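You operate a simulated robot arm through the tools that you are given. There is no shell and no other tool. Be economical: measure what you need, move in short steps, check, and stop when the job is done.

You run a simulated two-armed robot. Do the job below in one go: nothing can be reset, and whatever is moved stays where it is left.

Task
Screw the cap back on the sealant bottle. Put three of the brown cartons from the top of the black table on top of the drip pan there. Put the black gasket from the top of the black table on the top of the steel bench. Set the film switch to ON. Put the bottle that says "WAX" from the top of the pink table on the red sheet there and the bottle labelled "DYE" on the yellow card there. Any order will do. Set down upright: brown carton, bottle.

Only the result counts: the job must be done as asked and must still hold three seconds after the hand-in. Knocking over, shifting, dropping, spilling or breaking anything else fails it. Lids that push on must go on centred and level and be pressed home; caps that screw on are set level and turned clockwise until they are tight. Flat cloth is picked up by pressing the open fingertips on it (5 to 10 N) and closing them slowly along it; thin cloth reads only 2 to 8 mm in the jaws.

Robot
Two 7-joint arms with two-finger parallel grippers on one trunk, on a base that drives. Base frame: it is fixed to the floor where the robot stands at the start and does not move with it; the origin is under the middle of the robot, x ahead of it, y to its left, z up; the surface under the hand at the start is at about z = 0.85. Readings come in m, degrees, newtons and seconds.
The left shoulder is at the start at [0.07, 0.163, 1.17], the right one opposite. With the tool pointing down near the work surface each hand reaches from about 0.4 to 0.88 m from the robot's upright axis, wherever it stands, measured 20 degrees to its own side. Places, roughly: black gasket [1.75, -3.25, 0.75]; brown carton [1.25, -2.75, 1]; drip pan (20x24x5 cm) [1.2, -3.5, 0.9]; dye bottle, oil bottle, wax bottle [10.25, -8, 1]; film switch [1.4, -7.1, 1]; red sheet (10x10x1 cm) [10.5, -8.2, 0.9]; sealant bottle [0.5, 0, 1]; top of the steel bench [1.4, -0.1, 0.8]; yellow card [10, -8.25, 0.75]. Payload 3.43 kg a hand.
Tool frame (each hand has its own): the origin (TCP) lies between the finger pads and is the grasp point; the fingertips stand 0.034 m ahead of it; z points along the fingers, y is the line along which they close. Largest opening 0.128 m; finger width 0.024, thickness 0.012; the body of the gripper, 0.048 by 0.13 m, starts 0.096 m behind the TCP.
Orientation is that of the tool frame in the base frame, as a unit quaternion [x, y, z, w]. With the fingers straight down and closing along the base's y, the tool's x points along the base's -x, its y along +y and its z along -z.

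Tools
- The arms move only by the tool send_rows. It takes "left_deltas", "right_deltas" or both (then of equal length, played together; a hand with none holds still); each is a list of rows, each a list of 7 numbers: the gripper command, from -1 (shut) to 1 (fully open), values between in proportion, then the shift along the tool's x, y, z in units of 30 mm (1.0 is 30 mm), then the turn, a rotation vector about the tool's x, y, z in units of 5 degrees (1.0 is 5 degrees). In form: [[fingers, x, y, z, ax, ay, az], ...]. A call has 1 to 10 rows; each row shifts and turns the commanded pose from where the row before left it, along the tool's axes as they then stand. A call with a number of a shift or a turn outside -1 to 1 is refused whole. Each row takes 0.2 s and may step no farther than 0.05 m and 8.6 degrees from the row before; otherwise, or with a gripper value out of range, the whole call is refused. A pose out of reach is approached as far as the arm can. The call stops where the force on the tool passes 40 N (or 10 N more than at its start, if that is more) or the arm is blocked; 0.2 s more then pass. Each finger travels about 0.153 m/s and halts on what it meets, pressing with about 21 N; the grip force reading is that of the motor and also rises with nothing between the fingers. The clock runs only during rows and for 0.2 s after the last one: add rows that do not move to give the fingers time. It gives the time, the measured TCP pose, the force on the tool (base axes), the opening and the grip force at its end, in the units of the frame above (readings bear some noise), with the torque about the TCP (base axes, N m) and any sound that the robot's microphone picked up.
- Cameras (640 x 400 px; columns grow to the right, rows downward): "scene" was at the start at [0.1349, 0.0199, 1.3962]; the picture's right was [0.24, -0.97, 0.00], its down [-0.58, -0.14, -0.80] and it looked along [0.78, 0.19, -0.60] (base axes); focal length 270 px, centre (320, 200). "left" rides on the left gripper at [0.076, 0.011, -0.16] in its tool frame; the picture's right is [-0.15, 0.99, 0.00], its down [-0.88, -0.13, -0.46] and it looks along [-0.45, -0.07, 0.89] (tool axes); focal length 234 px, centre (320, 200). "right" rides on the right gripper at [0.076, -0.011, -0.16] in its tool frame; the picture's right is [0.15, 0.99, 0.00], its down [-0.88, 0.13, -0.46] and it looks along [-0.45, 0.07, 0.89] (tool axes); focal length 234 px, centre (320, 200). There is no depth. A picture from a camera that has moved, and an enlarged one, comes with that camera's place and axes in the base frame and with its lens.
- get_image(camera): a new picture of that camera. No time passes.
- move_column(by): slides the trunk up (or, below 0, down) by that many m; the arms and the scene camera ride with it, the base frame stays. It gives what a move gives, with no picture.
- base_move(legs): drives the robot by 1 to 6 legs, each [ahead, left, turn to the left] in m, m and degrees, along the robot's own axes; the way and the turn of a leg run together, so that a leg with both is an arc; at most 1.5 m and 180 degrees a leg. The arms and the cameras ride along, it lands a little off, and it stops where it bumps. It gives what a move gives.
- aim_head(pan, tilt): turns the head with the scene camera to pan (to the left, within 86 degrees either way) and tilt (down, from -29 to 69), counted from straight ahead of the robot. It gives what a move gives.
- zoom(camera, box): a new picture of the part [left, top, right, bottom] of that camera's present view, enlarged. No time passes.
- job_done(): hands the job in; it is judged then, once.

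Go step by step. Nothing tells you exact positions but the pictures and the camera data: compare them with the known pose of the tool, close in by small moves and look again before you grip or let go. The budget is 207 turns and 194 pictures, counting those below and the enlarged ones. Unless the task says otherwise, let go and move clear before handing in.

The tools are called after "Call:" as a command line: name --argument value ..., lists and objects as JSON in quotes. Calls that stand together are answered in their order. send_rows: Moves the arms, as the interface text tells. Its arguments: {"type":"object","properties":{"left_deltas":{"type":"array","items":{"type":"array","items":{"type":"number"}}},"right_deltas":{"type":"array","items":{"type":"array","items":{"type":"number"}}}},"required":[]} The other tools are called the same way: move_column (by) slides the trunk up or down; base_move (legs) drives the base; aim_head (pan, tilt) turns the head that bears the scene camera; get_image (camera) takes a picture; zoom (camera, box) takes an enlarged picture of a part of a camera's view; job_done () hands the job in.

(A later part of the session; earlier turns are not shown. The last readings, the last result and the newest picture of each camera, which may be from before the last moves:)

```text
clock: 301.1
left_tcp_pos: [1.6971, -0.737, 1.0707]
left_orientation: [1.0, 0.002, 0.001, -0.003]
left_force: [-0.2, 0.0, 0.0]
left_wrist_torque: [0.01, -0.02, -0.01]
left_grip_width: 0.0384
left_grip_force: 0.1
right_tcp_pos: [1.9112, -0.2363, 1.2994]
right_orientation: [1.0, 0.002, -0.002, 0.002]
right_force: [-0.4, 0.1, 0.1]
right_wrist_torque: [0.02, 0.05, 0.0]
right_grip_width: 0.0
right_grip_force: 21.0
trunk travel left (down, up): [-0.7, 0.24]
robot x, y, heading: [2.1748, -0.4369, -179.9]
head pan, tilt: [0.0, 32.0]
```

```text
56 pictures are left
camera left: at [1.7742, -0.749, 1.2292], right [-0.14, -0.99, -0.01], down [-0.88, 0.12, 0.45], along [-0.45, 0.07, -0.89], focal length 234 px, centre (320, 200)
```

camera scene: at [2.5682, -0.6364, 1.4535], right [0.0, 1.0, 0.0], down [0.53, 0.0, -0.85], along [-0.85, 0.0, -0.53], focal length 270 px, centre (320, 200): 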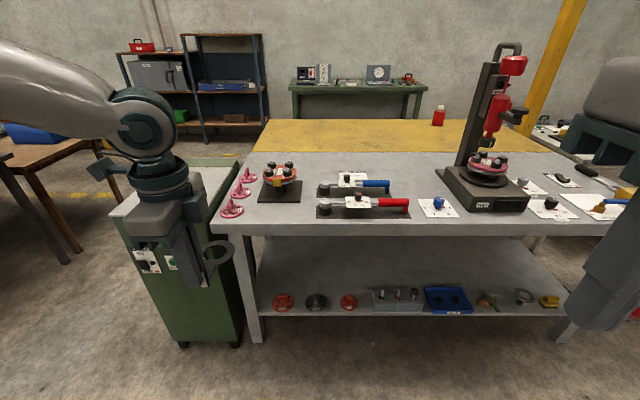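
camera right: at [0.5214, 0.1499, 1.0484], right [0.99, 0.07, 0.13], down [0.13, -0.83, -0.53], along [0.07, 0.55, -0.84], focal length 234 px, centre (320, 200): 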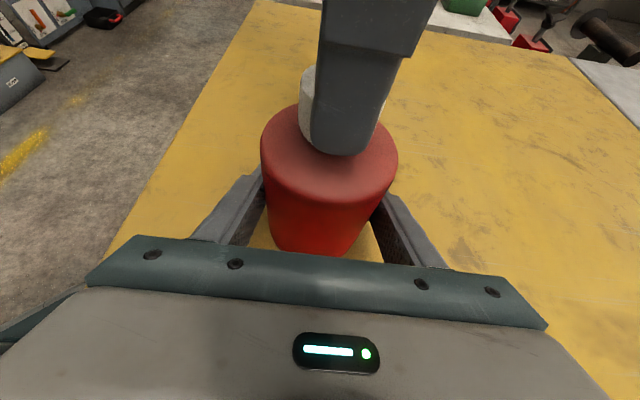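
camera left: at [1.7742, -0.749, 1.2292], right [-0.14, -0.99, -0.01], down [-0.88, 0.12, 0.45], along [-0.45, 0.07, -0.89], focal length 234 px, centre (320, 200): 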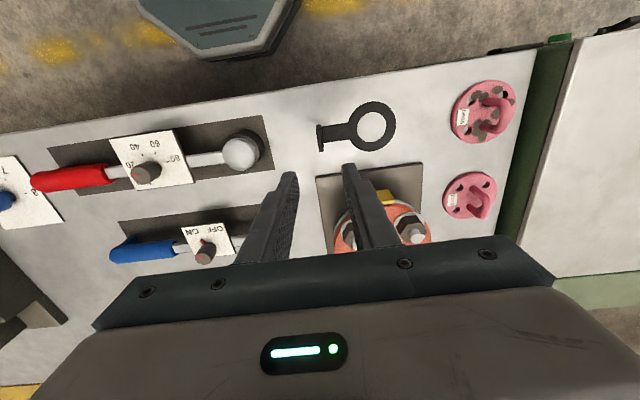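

The gasket lies safely on the steel bench. Next I drive south along the aisle toward the film switch near [1.4, −7.1].

Call:
base_move --legs '[[-0.5, 0, 0], [0, 1.5, 0], [0, 1.5, 0], [0, 1.2, 0]]'

Call:
aim_head --pan 65 --tilt 22

Call:
get_image --camera "scene"

```text
clock: 323.8
left_tcp_pos: [2.2598, -4.9185, 1.0691]
left_orientation: [1.0, -0.002, 0.001, -0.003]
left_force: [0.1, -0.4, 0.0]
left_wrist_torque: [0.02, -0.01, 0.0]
left_grip_width: 0.0382
left_grip_force: 0.0
right_tcp_pos: [2.4745, -4.4178, 1.2998]
right_orientation: [1.0, -0.001, -0.001, 0.001]
right_force: [0.3, -0.1, -0.5]
right_wrist_torque: [-0.01, 0.0, -0.03]
right_grip_width: 0.0001
right_grip_force: 21.2
trunk travel left (down, up): [-0.7, 0.24]
robot x, y, heading: [2.7409, -4.6215, 179.9]
head pan, tilt: [0.0, 32.0]
```

```text
clock: 325.1
left_tcp_pos: [2.2604, -4.918, 1.0686]
left_orientation: [1.0, 0.0, 0.0, -0.003]
left_force: [0.3, 0.1, -0.3]
left_wrist_torque: [0.0, 0.0, 0.01]
left_grip_width: 0.0385
left_grip_force: 0.1
right_tcp_pos: [2.4752, -4.42, 1.2992]
right_orientation: [1.0, -0.001, 0.0, 0.001]
right_force: [-0.6, 0.3, -0.9]
right_wrist_torque: [-0.02, 0.0, -0.02]
right_grip_width: 0.0001
right_grip_force: 21.1
trunk travel left (down, up): [-0.7, 0.24]
robot x, y, heading: [2.741, -4.6238, 179.7]
head pan, tilt: [65.0, 22.0]
```

```text
55 pictures are left
camera scene: at [2.6501, -4.7067, 1.4695], right [-0.9, 0.43, 0.0], down [0.16, 0.34, -0.93], along [-0.4, -0.84, -0.37], focal length 270 px, centre (320, 200)
```

scene: 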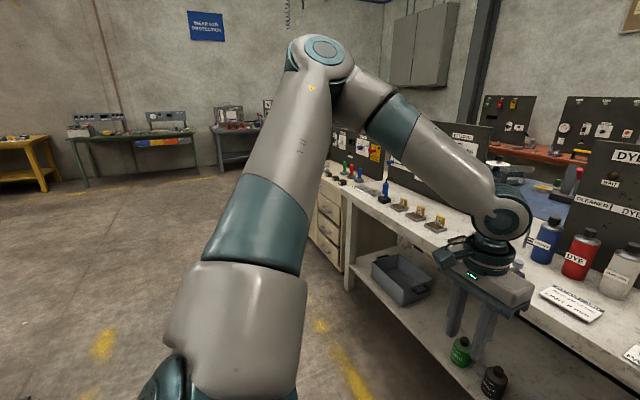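

The switch should be on the panel further along this bench, hidden behind my arm. I drive 2 m further and look straight at the bench.

Call:
base_move --legs '[[0, 1.5, 0], [0, 0.6, 0]]'

Call:
aim_head --pan 15 --tilt 28

Call:
get_image --camera "scene"

```text
clock: 335.6
left_tcp_pos: [2.2722, -7.0435, 1.0685]
left_orientation: [1.0, 0.002, 0.001, -0.003]
left_force: [-0.8, 0.4, 0.6]
left_wrist_torque: [-0.03, 0.02, 0.01]
left_grip_width: 0.0383
left_grip_force: 0.1
right_tcp_pos: [2.4848, -6.543, 1.2993]
right_orientation: [1.0, 0.001, -0.001, 0.001]
right_force: [-0.2, -0.2, 0.6]
right_wrist_torque: [-0.01, 0.0, -0.03]
right_grip_width: 0.0001
right_grip_force: 20.5
trunk travel left (down, up): [-0.7, 0.24]
robot x, y, heading: [2.7487, -6.7418, -180.2]
head pan, tilt: [65.0, 22.0]
```

```text
clock: 336.8
left_tcp_pos: [2.2718, -7.0441, 1.0695]
left_orientation: [1.0, 0.002, 0.001, -0.002]
left_force: [0.1, 0.8, 0.3]
left_wrist_torque: [-0.02, 0.0, 0.0]
left_grip_width: 0.0385
left_grip_force: 0.1
right_tcp_pos: [2.4846, -6.5425, 1.298]
right_orientation: [1.0, 0.002, -0.001, 0.001]
right_force: [0.8, 0.0, 0.3]
right_wrist_torque: [0.0, -0.02, 0.0]
right_grip_width: 0.0005
right_grip_force: 21.0
trunk travel left (down, up): [-0.7, 0.24]
robot x, y, heading: [2.7492, -6.7437, -179.9]
head pan, tilt: [15.0, 28.0]
```

```text
54 pictures are left
camera scene: at [2.6125, -6.7695, 1.4599], right [-0.26, 0.97, 0.0], down [0.45, 0.12, -0.88], along [-0.85, -0.23, -0.47], focal length 270 px, centre (320, 200)
```

scene: 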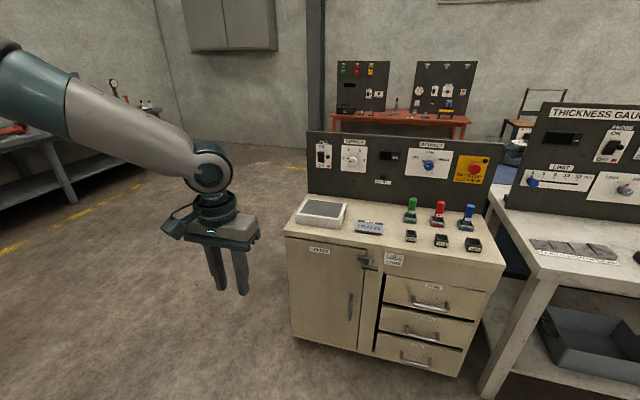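

A cabinet with a control panel stands in front of me. I zoom in to find the switch labelled FILM.

Call:
zoom --camera "scene" --box '[295, 125, 505, 256]'

```text
3.05 times, centred on (400, 190) of scene
camera zoom: at [2.6125, -6.7695, 1.4599], right [-0.26, 0.97, 0.0], down [0.45, 0.12, -0.88], along [-0.85, -0.23, -0.47], focal length 821 px, centre (76, 229)
```

zoom: 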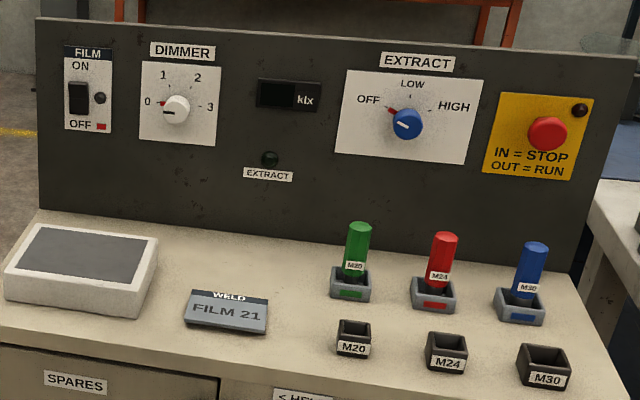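

The FILM rocker is at the panel's left, ON at the top, OFF pressed now; I place it near [1.4, −7.09, 1.03]. I drive closer, shut the left fingers and tilt the hand forward 60°.

Call:
base_move --legs '[[0.45, 0, 0]]'

Call:
send_rows --left_deltas '[[-1, 0, 0, -0.6, 0, 0, 0], [-1, 0, 0, -0.6, 0, 0, 0], [-1, 0, 0, 0, 0, -1, 0], [-1, 0, 0, 0, 0, -1, 0], [-1, 0, 0, 0, 0, -1, 0], [-1, 0, 0, 0, 0, -1, 0], [-1, 0, 0, 0, 0, -1, 0], [-1, 0, 0, 0, 0, -1, 0], [-1, 0, 0, 0, 0, -1, 0], [-1, 0, 0, 0, 0, -1, 0]]'

Call:
send_rows --left_deltas '[[-1, 0, 0, 0, 0, -1, 0], [-1, 0, 0, 0, 0, -1, 0], [-1, 0, 0, 0, 0, -1, 0], [-1, 0, 0, 0, 0, -1, 0], [-1, 0, 0, 0, 0, 0, 0]]'

Call:
get_image --camera "left"

Call:
get_image --camera "scene"

```text
clock: 339.6
left_tcp_pos: [1.8166, -7.0395, 1.0693]
left_orientation: [1.0, -0.001, 0.001, -0.003]
left_force: [-0.1, -1.1, -0.3]
left_wrist_torque: [0.03, -0.01, -0.01]
left_grip_width: 0.0389
left_grip_force: 0.2
right_tcp_pos: [2.0346, -6.541, 1.299]
right_orientation: [1.0, -0.001, -0.001, 0.001]
right_force: [-0.2, 0.6, -0.2]
right_wrist_torque: [0.02, -0.02, 0.01]
right_grip_width: 0.0002
right_grip_force: 21.2
trunk travel left (down, up): [-0.7, 0.24]
robot x, y, heading: [2.2952, -6.7441, 179.7]
head pan, tilt: [15.0, 28.0]
```

```text
clock: 341.8
left_tcp_pos: [1.7794, -7.0485, 1.1156]
left_orientation: [0.94, -0.001, -0.341, -0.004]
left_force: [-0.1, -0.2, 0.5]
left_wrist_torque: [-0.01, 0.01, -0.03]
left_grip_width: 0.0001
left_grip_force: 20.8
left hand out of reach, approached as far as the arm can: row 9, 10
right_tcp_pos: [2.0317, -6.5414, 1.299]
right_orientation: [1.0, -0.002, -0.001, -0.001]
right_force: [-0.7, 0.2, -0.6]
right_wrist_torque: [0.0, -0.02, 0.05]
right_grip_width: 0.0
right_grip_force: 21.1
trunk travel left (down, up): [-0.7, 0.24]
robot x, y, heading: [2.2957, -6.7442, 179.8]
head pan, tilt: [15.0, 28.0]
```

```text
clock: 342.9
left_tcp_pos: [1.7224, -7.0635, 1.1246]
left_orientation: [0.867, 0.0, -0.499, -0.003]
left_force: [-0.2, -0.2, -0.2]
left_wrist_torque: [0.02, -0.01, 0.08]
left_grip_width: 0.0
left_grip_force: 21.3
left hand out of reach, approached as far as the arm can: row 1, 2, 3, 4
right_tcp_pos: [2.0337, -6.5402, 1.2983]
right_orientation: [1.0, -0.002, -0.001, 0.0]
right_force: [0.0, 0.5, 0.6]
right_wrist_torque: [0.01, 0.0, 0.01]
right_grip_width: 0.0
right_grip_force: 20.5
trunk travel left (down, up): [-0.7, 0.24]
robot x, y, heading: [2.296, -6.7426, 179.7]
head pan, tilt: [15.0, 28.0]
```

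```text
52 pictures are left
camera left: at [1.8984, -7.0752, 1.1397], right [-0.08, -0.99, 0.12], down [-0.05, 0.12, 0.99], along [-1.0, 0.07, -0.06], focal length 234 px, centre (320, 200)
```

left: 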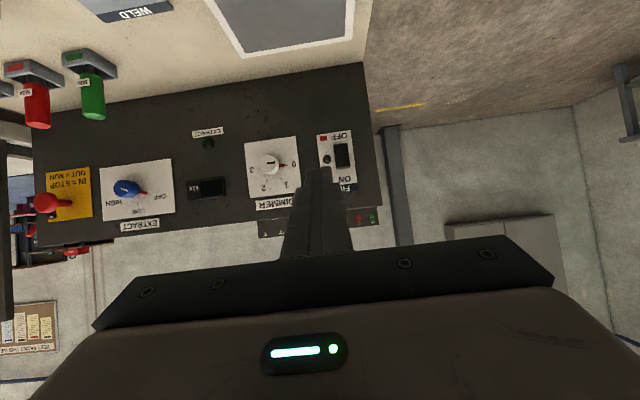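

```text
51 pictures are left
camera scene: at [2.1591, -6.7671, 1.4599], right [-0.25, 0.97, 0.0], down [0.45, 0.12, -0.88], along [-0.85, -0.22, -0.47], focal length 270 px, centre (320, 200)
```

scene: 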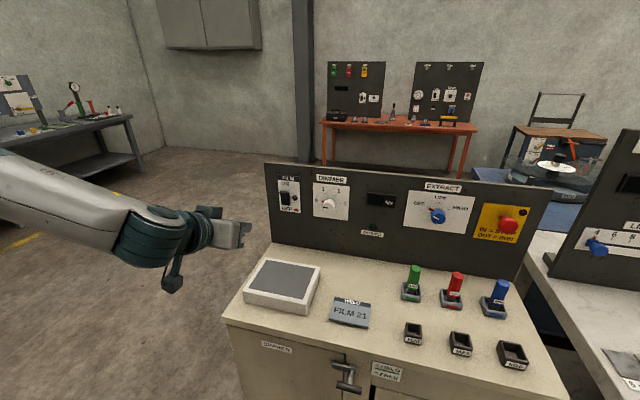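

Both views agree: the rocker is centred at [1.380, −7.098, 1.020], its ON end near z 1.038. I bring the closed fingertips to about 4 cm in front of that end.

Call:
send_rows --left_deltas '[[-1, -0.278, 0.128, 0.98, 0, 0, 0], [-1, -0.278, 0.128, 0.98, 0, 0, 0], [-1, -0.278, 0.128, 0.98, 0, 0, 0], [-1, -0.278, 0.128, 0.98, 0, 0, 0], [-1, -0.278, 0.128, 0.98, 0, 0, 0], [-1, -0.278, 0.128, 0.98, 0, 0, 0], [-1, -0.278, 0.128, 0.98, 0, 0, 0], [-1, -0.278, 0.128, 0.98, 0, 0, 0], [-1, -0.278, 0.128, 0.98, 0, 0, 0], [-1, 0, 0, 0, 0, 0, 0]]'

Call:
get_image --camera "left"

Call:
zoom --camera "scene" --box '[220, 150, 380, 250]'

```text
clock: 345.1
left_tcp_pos: [1.4564, -7.0988, 1.0583]
left_orientation: [0.867, 0.0, -0.499, -0.003]
left_force: [0.5, 0.0, 0.0]
left_wrist_torque: [-0.01, -0.01, 0.03]
left_grip_width: 0.0001
left_grip_force: 21.3
right_tcp_pos: [2.0339, -6.5397, 1.2995]
right_orientation: [1.0, -0.001, -0.001, 0.001]
right_force: [0.9, -0.1, -0.6]
right_wrist_torque: [0.02, 0.01, -0.03]
right_grip_width: 0.0
right_grip_force: 21.2
trunk travel left (down, up): [-0.7, 0.24]
robot x, y, heading: [2.296, -6.7461, 179.6]
head pan, tilt: [15.0, 28.0]
```

```text
50 pictures are left
camera left: at [1.6338, -7.1098, 1.0725], right [-0.08, -0.99, 0.12], down [-0.05, 0.12, 0.99], along [-1.0, 0.07, -0.06], focal length 234 px, centre (320, 200)
```

left: 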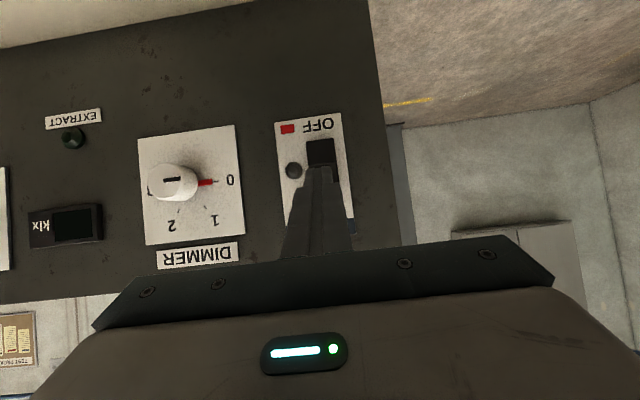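

```text
4.00 times, centred on (300, 200) of scene
camera zoom: at [2.1595, -6.7677, 1.4599], right [-0.25, 0.97, 0.0], down [0.45, 0.12, -0.88], along [-0.85, -0.22, -0.47], focal length 1078 px, centre (400, 200)
```

zoom: 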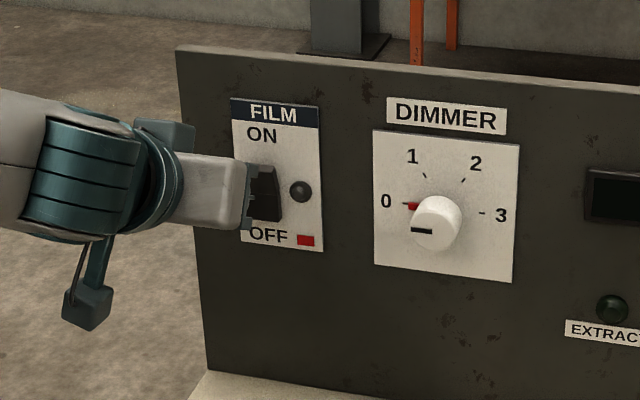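

The fingertips sit right before the rocker's upper (ON) end. I push straight in, in small steps.

Call:
send_rows --left_deltas '[[-1, -0.167, 0, 0.289, 0, 0, 0], [-1, -0.167, 0, 0.289, 0, 0, 0], [-1, -0.1, 0, 0.173, 0, 0, 0], [-1, 0, 0, 0, 0, 0, 0]]'

Call:
send_rows --left_deltas '[[-1, -0.08, 0, 0.14, 0, 0, 0], [-1, 0, 0, 0, 0, 0, 0]]'

Call:
send_rows --left_deltas '[[-1, -0.08, 0, 0.14, 0, 0, 0], [-1, 0, 0, 0, 0, 0, 0]]'

Call:
zoom --camera "scene" --box '[240, 160, 340, 225]'

```text
clock: 346.1
left_tcp_pos: [1.4284, -7.0964, 1.0583]
left_orientation: [0.867, 0.0, -0.499, -0.003]
left_force: [-0.2, -0.6, -0.3]
left_wrist_torque: [-0.01, -0.03, 0.0]
left_grip_width: 0.0
left_grip_force: 20.7
right_tcp_pos: [2.0333, -6.5405, 1.2987]
right_orientation: [1.0, -0.002, 0.0, 0.0]
right_force: [0.6, -0.5, 0.3]
right_wrist_torque: [0.02, 0.03, -0.01]
right_grip_width: 0.0
right_grip_force: 20.7
trunk travel left (down, up): [-0.7, 0.24]
robot x, y, heading: [2.2956, -6.7404, 179.8]
head pan, tilt: [15.0, 28.0]
```

```text
clock: 346.8
left_tcp_pos: [1.4238, -7.0966, 1.057]
left_orientation: [0.866, 0.0, -0.499, -0.003]
left_force: [-0.2, 0.1, 0.4]
left_wrist_torque: [-0.03, 0.01, 0.01]
left_grip_width: 0.0003
left_grip_force: 20.8
right_tcp_pos: [2.0327, -6.5405, 1.2981]
right_orientation: [1.0, -0.001, 0.0, 0.001]
right_force: [-0.3, 0.4, 1.3]
right_wrist_torque: [0.04, -0.07, -0.04]
right_grip_width: 0.0
right_grip_force: 21.6
trunk travel left (down, up): [-0.7, 0.24]
robot x, y, heading: [2.2963, -6.7448, 180.1]
head pan, tilt: [15.0, 28.0]
```

```text
clock: 347.4
left_tcp_pos: [1.4206, -7.0969, 1.0571]
left_orientation: [0.866, -0.001, -0.5, -0.004]
left_force: [2.3, -1.2, 4.1]
left_wrist_torque: [-0.04, 0.1, 0.07]
left_grip_width: 0.0
left_grip_force: 21.0
right_tcp_pos: [2.0341, -6.5399, 1.2998]
right_orientation: [1.0, -0.001, -0.002, 0.0]
right_force: [0.6, 0.4, 0.0]
right_wrist_torque: [0.0, -0.02, 0.0]
right_grip_width: 0.0
right_grip_force: 21.0
trunk travel left (down, up): [-0.7, 0.24]
robot x, y, heading: [2.2956, -6.7451, 179.5]
head pan, tilt: [15.0, 28.0]
```

```text
6.15 times, centred on (290, 192) of scene
camera zoom: at [2.1596, -6.7676, 1.46], right [-0.25, 0.97, 0.0], down [0.45, 0.12, -0.88], along [-0.85, -0.22, -0.47], focal length 1658 px, centre (505, 246)
```

zoom: 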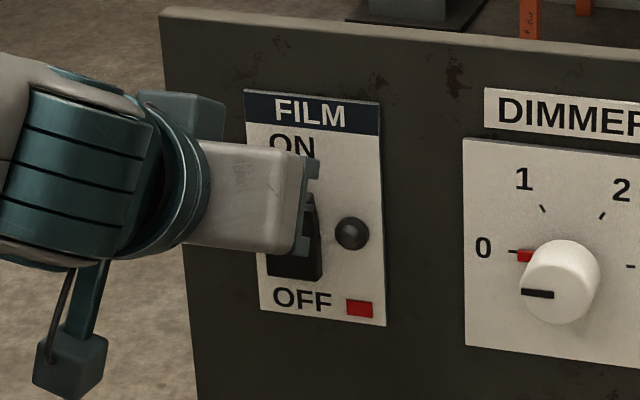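

Contact begins (about 4 N). I push a little further until the rocker tips.

Call:
send_rows --left_deltas '[[-1, -0.06, 0, 0.1, 0, 0, 0], [-1, 0, 0, 0, 0, 0, 0]]'

Call:
send_rows --left_deltas '[[-1, -0.06, 0, 0.1, 0, 0, 0], [-1, 0, 0, 0, 0, 0, 0]]'

Call:
send_rows --left_deltas '[[-1, -0.05, 0, 0.09, 0, 0, 0], [-1, 0, 0, 0, 0, 0, 0]]'

Call:
zoom --camera "scene" --box '[240, 160, 340, 225]'

```text
clock: 347.9
left_tcp_pos: [1.416, -7.0976, 1.0543]
left_orientation: [0.867, 0.001, -0.498, -0.003]
left_force: [-0.4, -0.3, 0.2]
left_wrist_torque: [-0.01, 0.02, 0.0]
left_grip_width: 0.0
left_grip_force: 21.0
right_tcp_pos: [2.0336, -6.5419, 1.298]
right_orientation: [1.0, -0.002, -0.002, 0.0]
right_force: [-0.6, 0.5, -0.5]
right_wrist_torque: [0.02, -0.03, -0.01]
right_grip_width: 0.0
right_grip_force: 21.0
trunk travel left (down, up): [-0.7, 0.24]
robot x, y, heading: [2.3021, -6.746, 179.5]
head pan, tilt: [15.0, 28.0]
```

```text
clock: 348.6
left_tcp_pos: [1.4128, -7.0967, 1.0586]
left_orientation: [0.867, 0.001, -0.499, -0.003]
left_force: [3.1, 0.2, 1.0]
left_wrist_torque: [-0.02, 0.04, 0.01]
left_grip_width: 0.0004
left_grip_force: 20.7
right_tcp_pos: [2.034, -6.5395, 1.2982]
right_orientation: [1.0, -0.003, -0.002, 0.001]
right_force: [-0.2, 0.0, 1.1]
right_wrist_torque: [0.01, 0.0, -0.02]
right_grip_width: 0.0002
right_grip_force: 21.1
trunk travel left (down, up): [-0.7, 0.24]
robot x, y, heading: [2.2948, -6.7444, 179.7]
head pan, tilt: [15.0, 28.0]
```

```text
clock: 349.1
left_tcp_pos: [1.4128, -7.0961, 1.0582]
left_orientation: [0.866, 0.0, -0.5, -0.003]
left_force: [17.8, 1.6, 0.3]
left_wrist_torque: [0.04, -0.14, 0.03]
left_grip_width: 0.0
left_grip_force: 21.2
right_tcp_pos: [2.0357, -6.5413, 1.299]
right_orientation: [1.0, -0.001, -0.003, 0.001]
right_force: [0.1, 0.2, 0.1]
right_wrist_torque: [0.01, 0.0, -0.02]
right_grip_width: 0.0
right_grip_force: 21.2
trunk travel left (down, up): [-0.7, 0.24]
robot x, y, heading: [2.2983, -6.7428, 179.7]
head pan, tilt: [15.0, 28.0]
```

```text
6.15 times, centred on (290, 192) of scene
camera zoom: at [2.1622, -6.7673, 1.4602], right [-0.25, 0.97, 0.0], down [0.45, 0.12, -0.88], along [-0.85, -0.22, -0.47], focal length 1658 px, centre (505, 246)
```

zoom: 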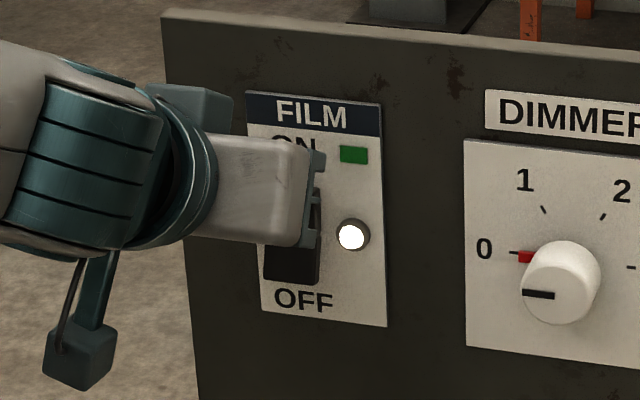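

The lamp is lit and the green ON mark shows. I retreat straight back, tilt the hand down again, and look east toward the pink table.

Call:
send_rows --left_deltas '[[-1, 0.4, 0, -0.7, 0, 0, 0], [-1, 0.5, 0, -0.86, 0, 0, 0], [-1, 0.5, 0, -0.86, 0, 0, 0], [-1, 0.5, 0, -0.86, 0, 0, 0], [-1, 0.3, 0, -0.98, 0, 0, 0], [-1, 0.3, 0, -0.98, 0, 0, 0], [-1, 0.3, 0, -0.98, 0, 0, 0], [-1, 0.3, 0, -0.98, 0, 0, 0], [-1, 0, 0, 0, 0, 0, 0]]'

Call:
base_move --legs '[[-0.5, 0, 0], [0, 0, 90], [0, 0, 90]]'

Call:
send_rows --left_deltas '[[-1, 0, 0, 0, 0, 1, 0], [-1, 0, 0, 0, 0, 1, 0], [-1, 0, 0, 0, 0, 1, 0], [-1, 0, 0, 0, 0, 1, 0], [-1, 0, 0, 0, 0, 1, 0], [-1, 0, 0, 0, 0, 1, 0]]'

Call:
send_rows --left_deltas '[[-1, 0, 0, 0, 0, 1, 0], [-1, 0, 0, 0, 0, 1, 0], [-1, 0, 0, 0, 0, 1, 0], [-1, 0, 0, 0, 0, 1, 0], [-1, 0, 0, 0, 0, 1, 0], [-1, 0, 0, 0, 0, 1, 0], [-1, 0, 0, 0, 0, 0, 0]]'

Call:
aim_head --pan -5 --tilt 12

Call:
get_image --camera "scene"

```text
clock: 351.1
left_tcp_pos: [1.6441, -7.0976, 1.0857]
left_orientation: [0.867, 0.0, -0.498, -0.003]
left_force: [-0.5, 0.4, -0.1]
left_wrist_torque: [0.02, -0.01, -0.01]
left_grip_width: 0.0001
left_grip_force: 21.1
right_tcp_pos: [2.0324, -6.5409, 1.2993]
right_orientation: [1.0, -0.002, -0.001, 0.001]
right_force: [-0.3, -0.2, 0.3]
right_wrist_torque: [0.01, -0.04, -0.02]
right_grip_width: 0.0
right_grip_force: 21.5
trunk travel left (down, up): [-0.7, 0.24]
robot x, y, heading: [2.3001, -6.7423, 179.5]
head pan, tilt: [15.0, 28.0]
```

```text
clock: 361.7
left_tcp_pos: [3.4483, -6.3963, 1.0866]
left_orientation: [0.002, 0.866, -0.004, 0.499]
left_force: [-0.5, 0.1, 0.1]
left_wrist_torque: [0.02, -0.02, 0.01]
left_grip_width: 0.0
left_grip_force: 21.3
right_tcp_pos: [3.0544, -6.9498, 1.2986]
right_orientation: [0.005, 1.0, 0.001, 0.001]
right_force: [0.7, 0.6, -0.1]
right_wrist_torque: [0.01, 0.01, -0.01]
right_grip_width: 0.0001
right_grip_force: 20.7
trunk travel left (down, up): [-0.7, 0.24]
robot x, y, heading: [2.7905, -6.7444, -0.9]
head pan, tilt: [15.0, 28.0]
```

```text
clock: 363.1
left_tcp_pos: [3.449, -6.3963, 1.0866]
left_orientation: [0.005, 0.967, -0.004, 0.256]
left_force: [-0.6, 0.8, -0.6]
left_wrist_torque: [0.01, -0.01, 0.0]
left_grip_width: 0.0
left_grip_force: 20.8
right_tcp_pos: [3.0551, -6.9508, 1.2988]
right_orientation: [0.006, 1.0, 0.001, 0.001]
right_force: [-0.2, -0.3, 0.7]
right_wrist_torque: [0.06, 0.02, 0.01]
right_grip_width: 0.0001
right_grip_force: 21.1
trunk travel left (down, up): [-0.7, 0.24]
robot x, y, heading: [2.7918, -6.7464, -0.7]
head pan, tilt: [15.0, 28.0]
```

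```text
clock: 364.7
left_tcp_pos: [3.448, -6.3947, 1.0862]
left_orientation: [0.005, 1.0, -0.003, -0.002]
left_force: [0.8, 0.6, 0.0]
left_wrist_torque: [-0.03, 0.0, 0.0]
left_grip_width: 0.0
left_grip_force: 21.4
right_tcp_pos: [3.0539, -6.9487, 1.2994]
right_orientation: [0.006, 1.0, 0.001, 0.002]
right_force: [0.2, 0.0, 0.5]
right_wrist_torque: [0.01, -0.01, -0.02]
right_grip_width: 0.0
right_grip_force: 21.2
trunk travel left (down, up): [-0.7, 0.24]
robot x, y, heading: [2.7962, -6.7406, -0.7]
head pan, tilt: [15.0, 28.0]
```

```text
clock: 365.5
left_tcp_pos: [3.4492, -6.3957, 1.0873]
left_orientation: [0.006, 1.0, -0.002, 0.0]
left_force: [0.5, -0.6, -0.6]
left_wrist_torque: [-0.03, -0.01, 0.03]
left_grip_width: 0.0
left_grip_force: 20.6
right_tcp_pos: [3.0555, -6.9484, 1.2991]
right_orientation: [0.006, 1.0, 0.001, 0.001]
right_force: [0.4, 0.0, -0.1]
right_wrist_torque: [0.01, -0.02, 0.04]
right_grip_width: 0.0002
right_grip_force: 21.0
trunk travel left (down, up): [-0.7, 0.24]
robot x, y, heading: [2.7887, -6.7407, -0.9]
head pan, tilt: [-5.0, 12.0]
```

```text
46 pictures are left
camera scene: at [2.9352, -6.7545, 1.4857], right [-0.1, -0.99, 0.0], down [-0.21, 0.02, -0.98], along [0.97, -0.1, -0.21], focal length 270 px, centre (320, 200)
```

scene: 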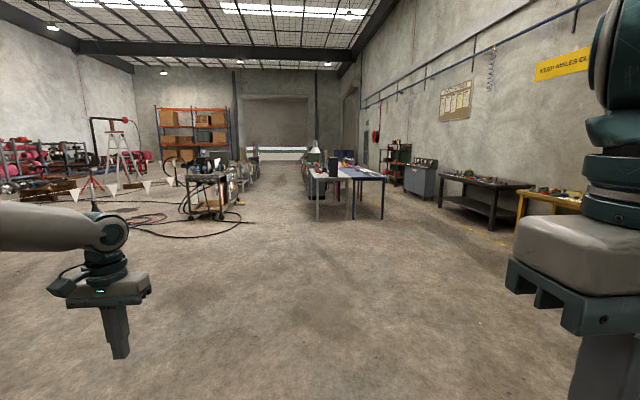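

The way east is clear; a cluster of tables stands around x 8–11. I drive 4 m ahead and look again.

Call:
base_move --legs '[[0, 0, 1], [1.5, 0, 0], [1.5, 0, 0], [1.2, 0, 0]]'

Call:
aim_head --pan -15 --tilt 18

Call:
get_image --camera "scene"

```text
clock: 386.0
left_tcp_pos: [7.649, -6.453, 1.0875]
left_orientation: [0.014, 1.0, -0.003, -0.001]
left_force: [0.5, 0.3, -0.9]
left_wrist_torque: [0.01, 0.03, -0.02]
left_grip_width: 0.0
left_grip_force: 21.0
right_tcp_pos: [7.2452, -6.9989, 1.2994]
right_orientation: [0.014, 1.0, 0.001, 0.001]
right_force: [0.5, 0.3, 0.1]
right_wrist_torque: [0.02, 0.01, 0.01]
right_grip_width: 0.0
right_grip_force: 21.2
trunk travel left (down, up): [-0.7, 0.24]
robot x, y, heading: [6.9859, -6.7909, -1.5]
head pan, tilt: [-5.0, 12.0]
```

```text
clock: 386.7
left_tcp_pos: [7.6477, -6.4509, 1.0859]
left_orientation: [0.013, 1.0, -0.003, -0.001]
left_force: [0.2, -0.3, 0.1]
left_wrist_torque: [0.0, 0.01, 0.02]
left_grip_width: 0.0
left_grip_force: 20.9
right_tcp_pos: [7.2463, -6.9975, 1.2986]
right_orientation: [0.014, 1.0, 0.001, 0.001]
right_force: [0.1, -0.4, 0.5]
right_wrist_torque: [-0.01, 0.0, -0.02]
right_grip_width: 0.0
right_grip_force: 20.8
trunk travel left (down, up): [-0.7, 0.24]
robot x, y, heading: [6.9856, -6.7869, -1.7]
head pan, tilt: [-15.0, 18.0]
```

```text
45 pictures are left
camera scene: at [7.1264, -6.8178, 1.476], right [-0.29, -0.96, 0.0], down [-0.3, 0.09, -0.95], along [0.91, -0.27, -0.31], focal length 270 px, centre (320, 200)
```

scene: 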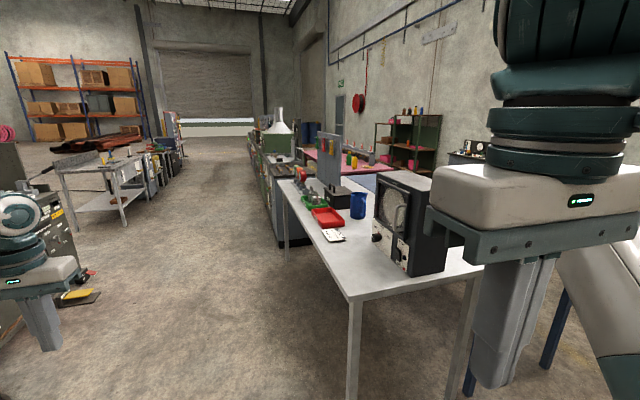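

The pink table is visible beyond the white and blue tables. I go round by the south aisle (y ≈ −9.2) and look from there.

Call:
base_move --legs '[[0, 0, 1.6], [0, -1.3, 0], [0, -1.1, 0], [1.4, 0, 0]]'

Call:
aim_head --pan 20 --tilt 20

Call:
get_image --camera "scene"

```text
clock: 405.4
left_tcp_pos: [9.0029, -8.8691, 1.0867]
left_orientation: [0.005, 1.0, -0.003, 0.0]
left_force: [0.2, 0.4, -0.9]
left_wrist_torque: [-0.01, -0.02, 0.0]
left_grip_width: 0.0
left_grip_force: 20.6
right_tcp_pos: [8.6104, -9.4234, 1.2977]
right_orientation: [0.005, 1.0, 0.0, 0.001]
right_force: [0.3, -0.2, -0.5]
right_wrist_torque: [0.03, -0.02, -0.01]
right_grip_width: 0.0
right_grip_force: 21.2
trunk travel left (down, up): [-0.7, 0.24]
robot x, y, heading: [8.346, -9.2194, -0.8]
head pan, tilt: [-15.0, 18.0]
```

```text
clock: 406.4
left_tcp_pos: [9.0029, -8.8678, 1.0858]
left_orientation: [0.004, 1.0, -0.002, -0.001]
left_force: [0.2, -0.7, 0.5]
left_wrist_torque: [-0.03, 0.03, 0.0]
left_grip_width: 0.0
left_grip_force: 21.0
right_tcp_pos: [8.6107, -9.4231, 1.2987]
right_orientation: [0.006, 1.0, 0.001, 0.001]
right_force: [-0.6, 0.5, 0.4]
right_wrist_torque: [-0.02, -0.01, -0.01]
right_grip_width: 0.0002
right_grip_force: 21.1
trunk travel left (down, up): [-0.7, 0.24]
robot x, y, heading: [8.3438, -9.2174, -0.6]
head pan, tilt: [20.0, 20.0]
```

```text
44 pictures are left
camera scene: at [8.4856, -9.1889, 1.4728], right [0.33, -0.94, 0.0], down [-0.32, -0.11, -0.94], along [0.89, 0.31, -0.34], focal length 270 px, centre (320, 200)
```

scene: 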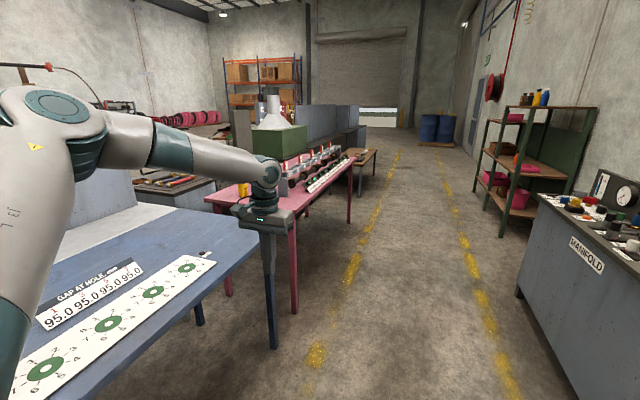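

The pink table spans x ≈ 9.9–11.7 with its south edge at y ≈ −8.45, top near z 0.73. I raise the trunk for clearance, drive to x ≈ 10.3 and turn to face it.

Call:
move_column --by 0.2

Call:
base_move --legs '[[0, 0, 0.7], [1.5, 0, 0], [0.5, 0, 0], [0, 0, 90]]'

Call:
send_rows --left_deltas '[[1, 0.4, 0.8, 0, 0, 0, 0], [1, 0.4, 0.8, 0, 0, 0, 0], [1, 0.4, 0.8, 0, 0, 0, 0], [1, 0.4, 0.6, 0, 0, 0, 0]]' --right_deltas '[[1, 0.3, -0.8, 0, 0, 0, 0], [1, 0.3, -0.8, 0, 0, 0, 0], [1, 0.3, -0.8, 0, 0, 0, 0], [1, 0.3, -0.8, 0, 0, 0, 0]]'

Call:
aim_head --pan 0 --tilt 38

Call:
get_image --camera "scene"

```text
clock: 408.6
left_tcp_pos: [9.0031, -8.8695, 1.286]
left_orientation: [0.005, 1.0, -0.003, -0.001]
left_force: [-0.2, 0.6, -0.2]
left_wrist_torque: [0.01, 0.03, 0.06]
left_grip_width: 0.0
left_grip_force: 21.0
right_tcp_pos: [8.6113, -9.4233, 1.4993]
right_orientation: [0.005, 1.0, 0.002, 0.002]
right_force: [1.3, -0.2, -0.3]
right_wrist_torque: [-0.01, 0.03, 0.0]
right_grip_width: 0.0002
right_grip_force: 20.9
trunk travel left (down, up): [-0.9, 0.04]
robot x, y, heading: [8.3471, -9.2162, -0.8]
head pan, tilt: [20.0, 20.0]
```

```text
clock: 422.8
left_tcp_pos: [9.9824, -8.5741, 1.2861]
left_orientation: [0.713, -0.701, 0.003, 0.0]
left_force: [0.9, -0.5, -0.7]
left_wrist_torque: [0.04, 0.0, 0.01]
left_grip_width: 0.0
left_grip_force: 21.0
right_tcp_pos: [10.5465, -8.9506, 1.4997]
right_orientation: [0.713, -0.701, -0.001, 0.0]
right_force: [-0.3, 0.2, 0.6]
right_wrist_torque: [0.0, 0.01, 0.01]
right_grip_width: 0.0
right_grip_force: 21.3
trunk travel left (down, up): [-0.9, 0.04]
robot x, y, heading: [10.3508, -9.2206, 90.9]
head pan, tilt: [20.0, 20.0]
```

```text
clock: 423.8
left_tcp_pos: [9.8952, -8.6256, 1.2866]
left_orientation: [0.713, -0.701, 0.001, -0.003]
left_force: [0.4, -0.4, -0.2]
left_wrist_torque: [0.05, 0.01, -0.03]
left_grip_width: 0.1277
left_grip_force: 0.1
right_tcp_pos: [10.6439, -8.9888, 1.4996]
right_orientation: [0.713, -0.701, -0.004, -0.001]
right_force: [0.2, -1.1, -0.8]
right_wrist_torque: [0.08, 0.02, -0.04]
right_grip_width: 0.1282
right_grip_force: 0.0
trunk travel left (down, up): [-0.9, 0.04]
robot x, y, heading: [10.3508, -9.2174, 90.6]
head pan, tilt: [20.0, 20.0]
```

```text
clock: 424.6
left_tcp_pos: [9.894, -8.6233, 1.287]
left_orientation: [0.713, -0.701, 0.002, -0.001]
left_force: [-0.6, 0.0, 0.5]
left_wrist_torque: [0.04, 0.01, -0.01]
left_grip_width: 0.1279
left_grip_force: 0.0
right_tcp_pos: [10.6422, -8.9861, 1.5003]
right_orientation: [0.713, -0.701, -0.001, 0.001]
right_force: [-0.1, 0.3, 0.7]
right_wrist_torque: [-0.02, 0.01, 0.0]
right_grip_width: 0.1281
right_grip_force: 0.1
trunk travel left (down, up): [-0.9, 0.04]
robot x, y, heading: [10.3513, -9.2181, 91.1]
head pan, tilt: [0.0, 38.0]
```

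```text
43 pictures are left
camera scene: at [10.3471, -9.084, 1.6444], right [1.0, 0.02, 0.0], down [0.01, -0.62, -0.79], along [-0.01, 0.79, -0.62], focal length 270 px, centre (320, 200)
```

scene: 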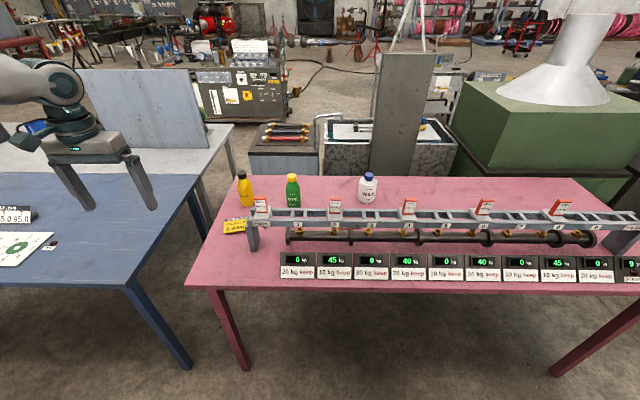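

I see a yellow, a green and a white bottle behind a rail, and the yellow card at the left. I zoom in to read the labels and find the red sheet.

Call:
zoom --camera "scene" --box '[205, 155, 445, 305]'

```text
2.67 times, centred on (325, 230) of scene
camera zoom: at [10.3471, -9.084, 1.6444], right [1.0, 0.02, 0.0], down [0.01, -0.62, -0.79], along [-0.01, 0.79, -0.62], focal length 719 px, centre (307, 120)
```

zoom: 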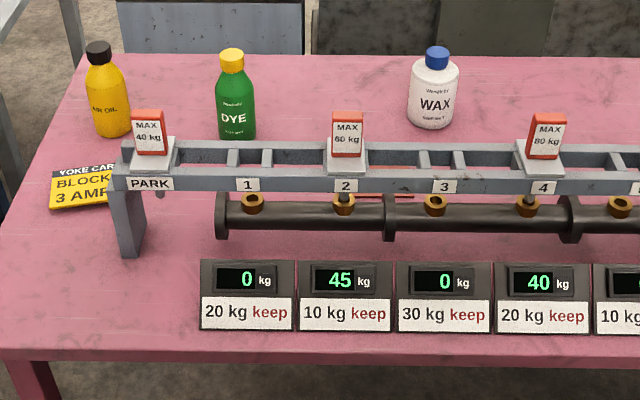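

AIR OIL is yellow, DYE green at about [10.19, −7.965], WAX white at about [10.59, −7.92]; the red sheet seems to lie behind the rail near [10.47, −8.1]. I drive up with the base turned 20° right for reach, hands held high, and look down with the left camera.

Call:
base_move --legs '[[0, 0, -1], [0, -0.6, 0], [0.48, 0, 0], [0, 0, -20]]'

Call:
send_rows --left_deltas '[[1, 0, 0, 0, 0, 0, -1], [1, 0, 0, 0, 0, 0, -1], [1, 0, 0, 0, 0, 0, -1], [1, 0, 0, 0, 0, 0, -1], [1, 0, 0, 0, 0, 0, 0]]'

Call:
get_image --camera "left"

Call:
get_image --camera "scene"

```text
clock: 432.0
left_tcp_pos: [10.7547, -8.0017, 1.2863]
left_orientation: [-0.574, 0.819, -0.003, 0.001]
left_force: [-0.1, -0.4, -0.4]
left_wrist_torque: [0.0, 0.0, -0.01]
left_grip_width: 0.128
left_grip_force: 0.1
right_tcp_pos: [11.3248, -8.608, 1.4994]
right_orientation: [-0.574, 0.819, 0.001, 0.001]
right_force: [0.0, -0.7, 0.2]
right_wrist_torque: [-0.03, -0.05, 0.0]
right_grip_width: 0.128
right_grip_force: 0.0
trunk travel left (down, up): [-0.9, 0.04]
robot x, y, heading: [10.9698, -8.7253, 70.0]
head pan, tilt: [0.0, 38.0]
```

```text
clock: 433.2
left_tcp_pos: [10.7541, -8.0018, 1.286]
left_orientation: [0.709, -0.705, 0.002, 0.0]
left_force: [-0.1, 0.3, 0.2]
left_wrist_torque: [0.01, -0.02, 0.0]
left_grip_width: 0.128
left_grip_force: 0.1
right_tcp_pos: [11.3243, -8.6077, 1.501]
right_orientation: [-0.574, 0.819, 0.0, 0.0]
right_force: [-1.5, 0.0, 0.2]
right_wrist_torque: [0.0, 0.0, 0.02]
right_grip_width: 0.1278
right_grip_force: 0.1
trunk travel left (down, up): [-0.9, 0.04]
robot x, y, heading: [10.966, -8.7225, 70.0]
head pan, tilt: [0.0, 38.0]
```

```text
41 pictures are left
camera left: at [10.7431, -8.0771, 1.4456], right [-0.99, 0.14, -0.01], down [0.12, 0.88, 0.45], along [0.07, 0.45, -0.89], focal length 234 px, centre (320, 200)
```

left: 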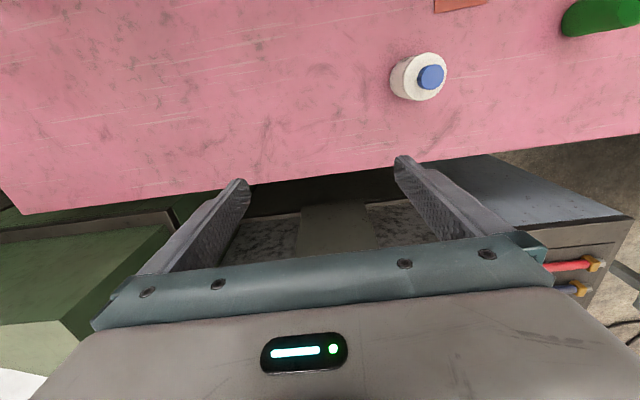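

```text
40 pictures are left
camera scene: at [11.0135, -8.5939, 1.6443], right [0.94, -0.34, 0.0], down [-0.21, -0.58, -0.79], along [0.27, 0.74, -0.62], focal length 270 px, centre (320, 200)
```

scene: 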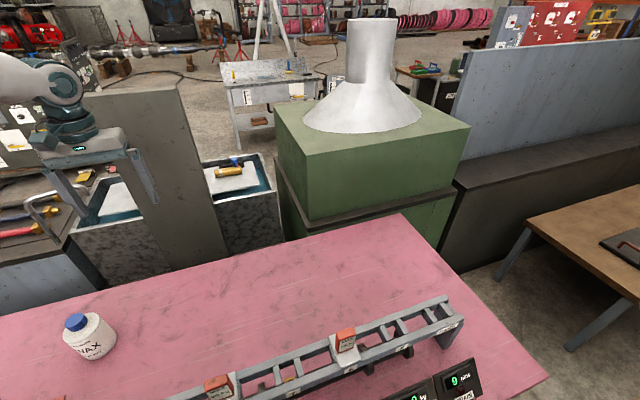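

The table top is at z ≈ 0.85 after all; that puts WAX at about [10.565, −8.065], DYE [10.21, −8.12], the card [9.98, −8.25] and the red sheet centre [10.455, −8.21]. I lower the trunk and bring the open hand over WAX.

Call:
move_column --by -0.17

Call:
send_rows --left_deltas '[[1, 0.3, 0.9, 0, 0, 0, 0], [1, 0.3, 0.9, 0, 0, 0, 0], [1, 0.3, 0.9, 0, 0, 0, 0], [1, 0.3, 0.9, 0, 0, 0, 0], [1, 0.3, 0.9, 0, 0, 0, 0], [1, 0.3, 0.9, 0, 0, 0, 0], [1, 0.3, 0.9, 0, 0, 0, 0], [1, 0, 0, 0, 0, 0, 0]]'

Call:
get_image --camera "left"

```text
clock: 435.1
left_tcp_pos: [10.7545, -8.0018, 1.1156]
left_orientation: [0.708, -0.706, 0.003, 0.0]
left_force: [0.8, 0.2, -0.2]
left_wrist_torque: [0.01, -0.03, -0.01]
left_grip_width: 0.128
left_grip_force: 0.0
right_tcp_pos: [11.3245, -8.6078, 1.3305]
right_orientation: [-0.575, 0.818, 0.002, -0.001]
right_force: [0.7, -0.8, -0.2]
right_wrist_torque: [0.01, 0.04, 0.0]
right_grip_width: 0.1278
right_grip_force: 0.1
trunk travel left (down, up): [-0.73, 0.21]
robot x, y, heading: [10.9666, -8.7202, 69.8]
head pan, tilt: [0.0, 38.0]
```

```text
clock: 436.9
left_tcp_pos: [10.5656, -8.0658, 1.115]
left_orientation: [0.709, -0.706, 0.003, 0.0]
left_force: [0.7, -0.8, 0.6]
left_wrist_torque: [0.03, 0.01, 0.0]
left_grip_width: 0.128
left_grip_force: 0.0
right_tcp_pos: [11.3264, -8.6068, 1.3295]
right_orientation: [-0.575, 0.818, 0.002, 0.0]
right_force: [0.3, -0.1, -0.1]
right_wrist_torque: [0.0, 0.04, -0.03]
right_grip_width: 0.128
right_grip_force: 0.0
trunk travel left (down, up): [-0.73, 0.21]
robot x, y, heading: [10.9684, -8.7193, 70.1]
head pan, tilt: [0.0, 38.0]
```

```text
39 pictures are left
camera left: at [10.5548, -8.1406, 1.2743], right [-0.99, 0.14, 0.0], down [0.13, 0.88, 0.45], along [0.07, 0.45, -0.89], focal length 234 px, centre (320, 200)
```

left: 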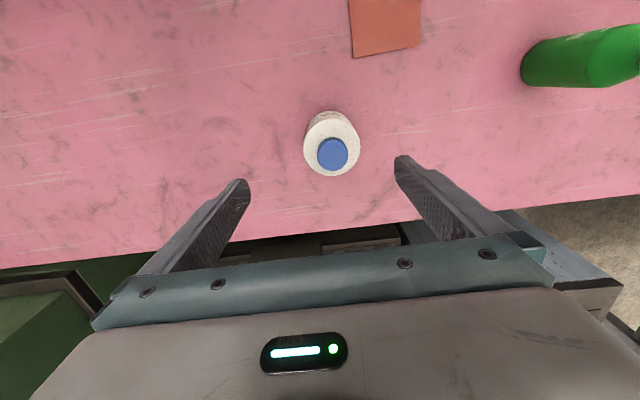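

WAX's axis is at about [10.549, −8.06], top near z 1.0; the red sheet is centred at [10.45, −8.215]. I centre the hand, descend and grip the bottle's body.

Call:
send_rows --left_deltas '[[1, -0.2, 0.55, 0.3, 0, 0, 0], [1, 0, 0, 0.9, 0, 0, 0], [1, 0, 0, 0.9, 0, 0, 0], [1, 0, 0, 0.9, 0, 0, 0], [1, 0, 0, 0.9, 0, 0, 0], [1, 0, 0, 0.9, 0, 0, 0], [1, 0, 0, 0.9, 0, 0, 0], [1, 0, 0, 0.3, 0, 0, 0], [1, 0, 0, 0, 0, 0, 0]]'

Call:
get_image --camera "left"

```text
clock: 438.9
left_tcp_pos: [10.5503, -8.0595, 0.9353]
left_orientation: [0.708, -0.706, 0.003, 0.0]
left_force: [-0.3, 0.0, 0.1]
left_wrist_torque: [0.02, -0.01, -0.01]
left_grip_width: 0.1279
left_grip_force: 0.0
right_tcp_pos: [11.3246, -8.6078, 1.3299]
right_orientation: [-0.574, 0.819, 0.001, 0.0]
right_force: [0.6, -1.1, 0.3]
right_wrist_torque: [0.03, 0.02, -0.01]
right_grip_width: 0.128
right_grip_force: 0.0
trunk travel left (down, up): [-0.73, 0.21]
robot x, y, heading: [10.9697, -8.72, 69.7]
head pan, tilt: [0.0, 38.0]
```

```text
38 pictures are left
camera left: at [10.5393, -8.1344, 1.0954], right [-0.99, 0.14, -0.01], down [0.13, 0.88, 0.45], along [0.07, 0.45, -0.89], focal length 234 px, centre (320, 200)
```

left: 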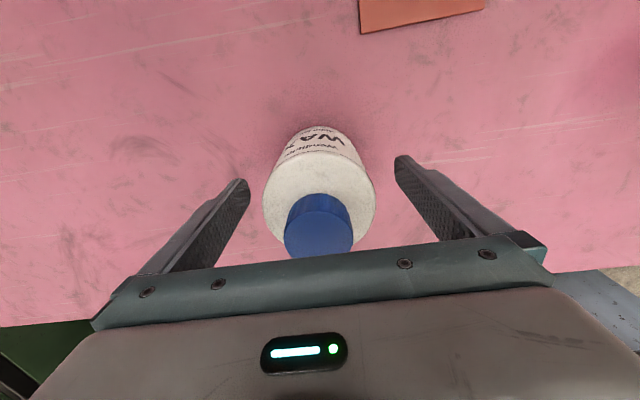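

The bottle sits well between the fingers. I close gently and lift.

Call:
send_rows --left_deltas '[[0.6, 0, 0, 0, 0, 0, 0], [0.4, 0, 0, 0, 0, 0, 0], [0.25, 0, 0, 0, 0, 0, 0], [0.15, 0, 0, 0, 0, 0, 0], [0.05, 0, 0, 0, 0, 0, 0], [-0.05, 0, 0, 0, 0, 0, 0], [-0.05, 0, 0, -0.3, 0, 0, 0], [-0.05, 0, 0, -0.7, 0, 0, 0], [-0.05, 0, 0, -0.7, 0, 0, 0], [-0.05, 0, 0, -0.3, 0, 0, 0]]'

Call:
get_image --camera "left"

```text
clock: 441.1
left_tcp_pos: [10.5487, -8.0609, 0.9935]
left_orientation: [0.708, -0.706, 0.004, -0.001]
left_force: [0.5, -0.1, -4.6]
left_wrist_torque: [-0.02, 0.01, -0.03]
left_grip_width: 0.0795
left_grip_force: 21.1
right_tcp_pos: [11.3253, -8.6076, 1.3284]
right_orientation: [-0.575, 0.818, 0.001, 0.0]
right_force: [0.1, 0.6, -0.3]
right_wrist_torque: [-0.03, 0.04, 0.0]
right_grip_width: 0.1277
right_grip_force: 0.1
trunk travel left (down, up): [-0.73, 0.21]
robot x, y, heading: [10.9647, -8.725, 70.2]
head pan, tilt: [0.0, 38.0]
```

```text
37 pictures are left
camera left: at [10.5378, -8.136, 1.1533], right [-0.99, 0.14, -0.01], down [0.12, 0.88, 0.45], along [0.07, 0.45, -0.89], focal length 234 px, centre (320, 200)
```

left: 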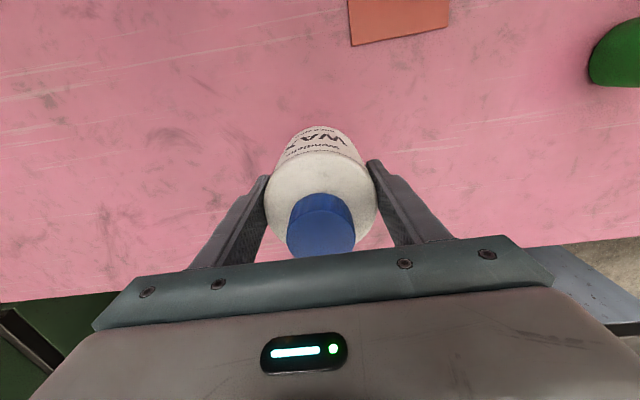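

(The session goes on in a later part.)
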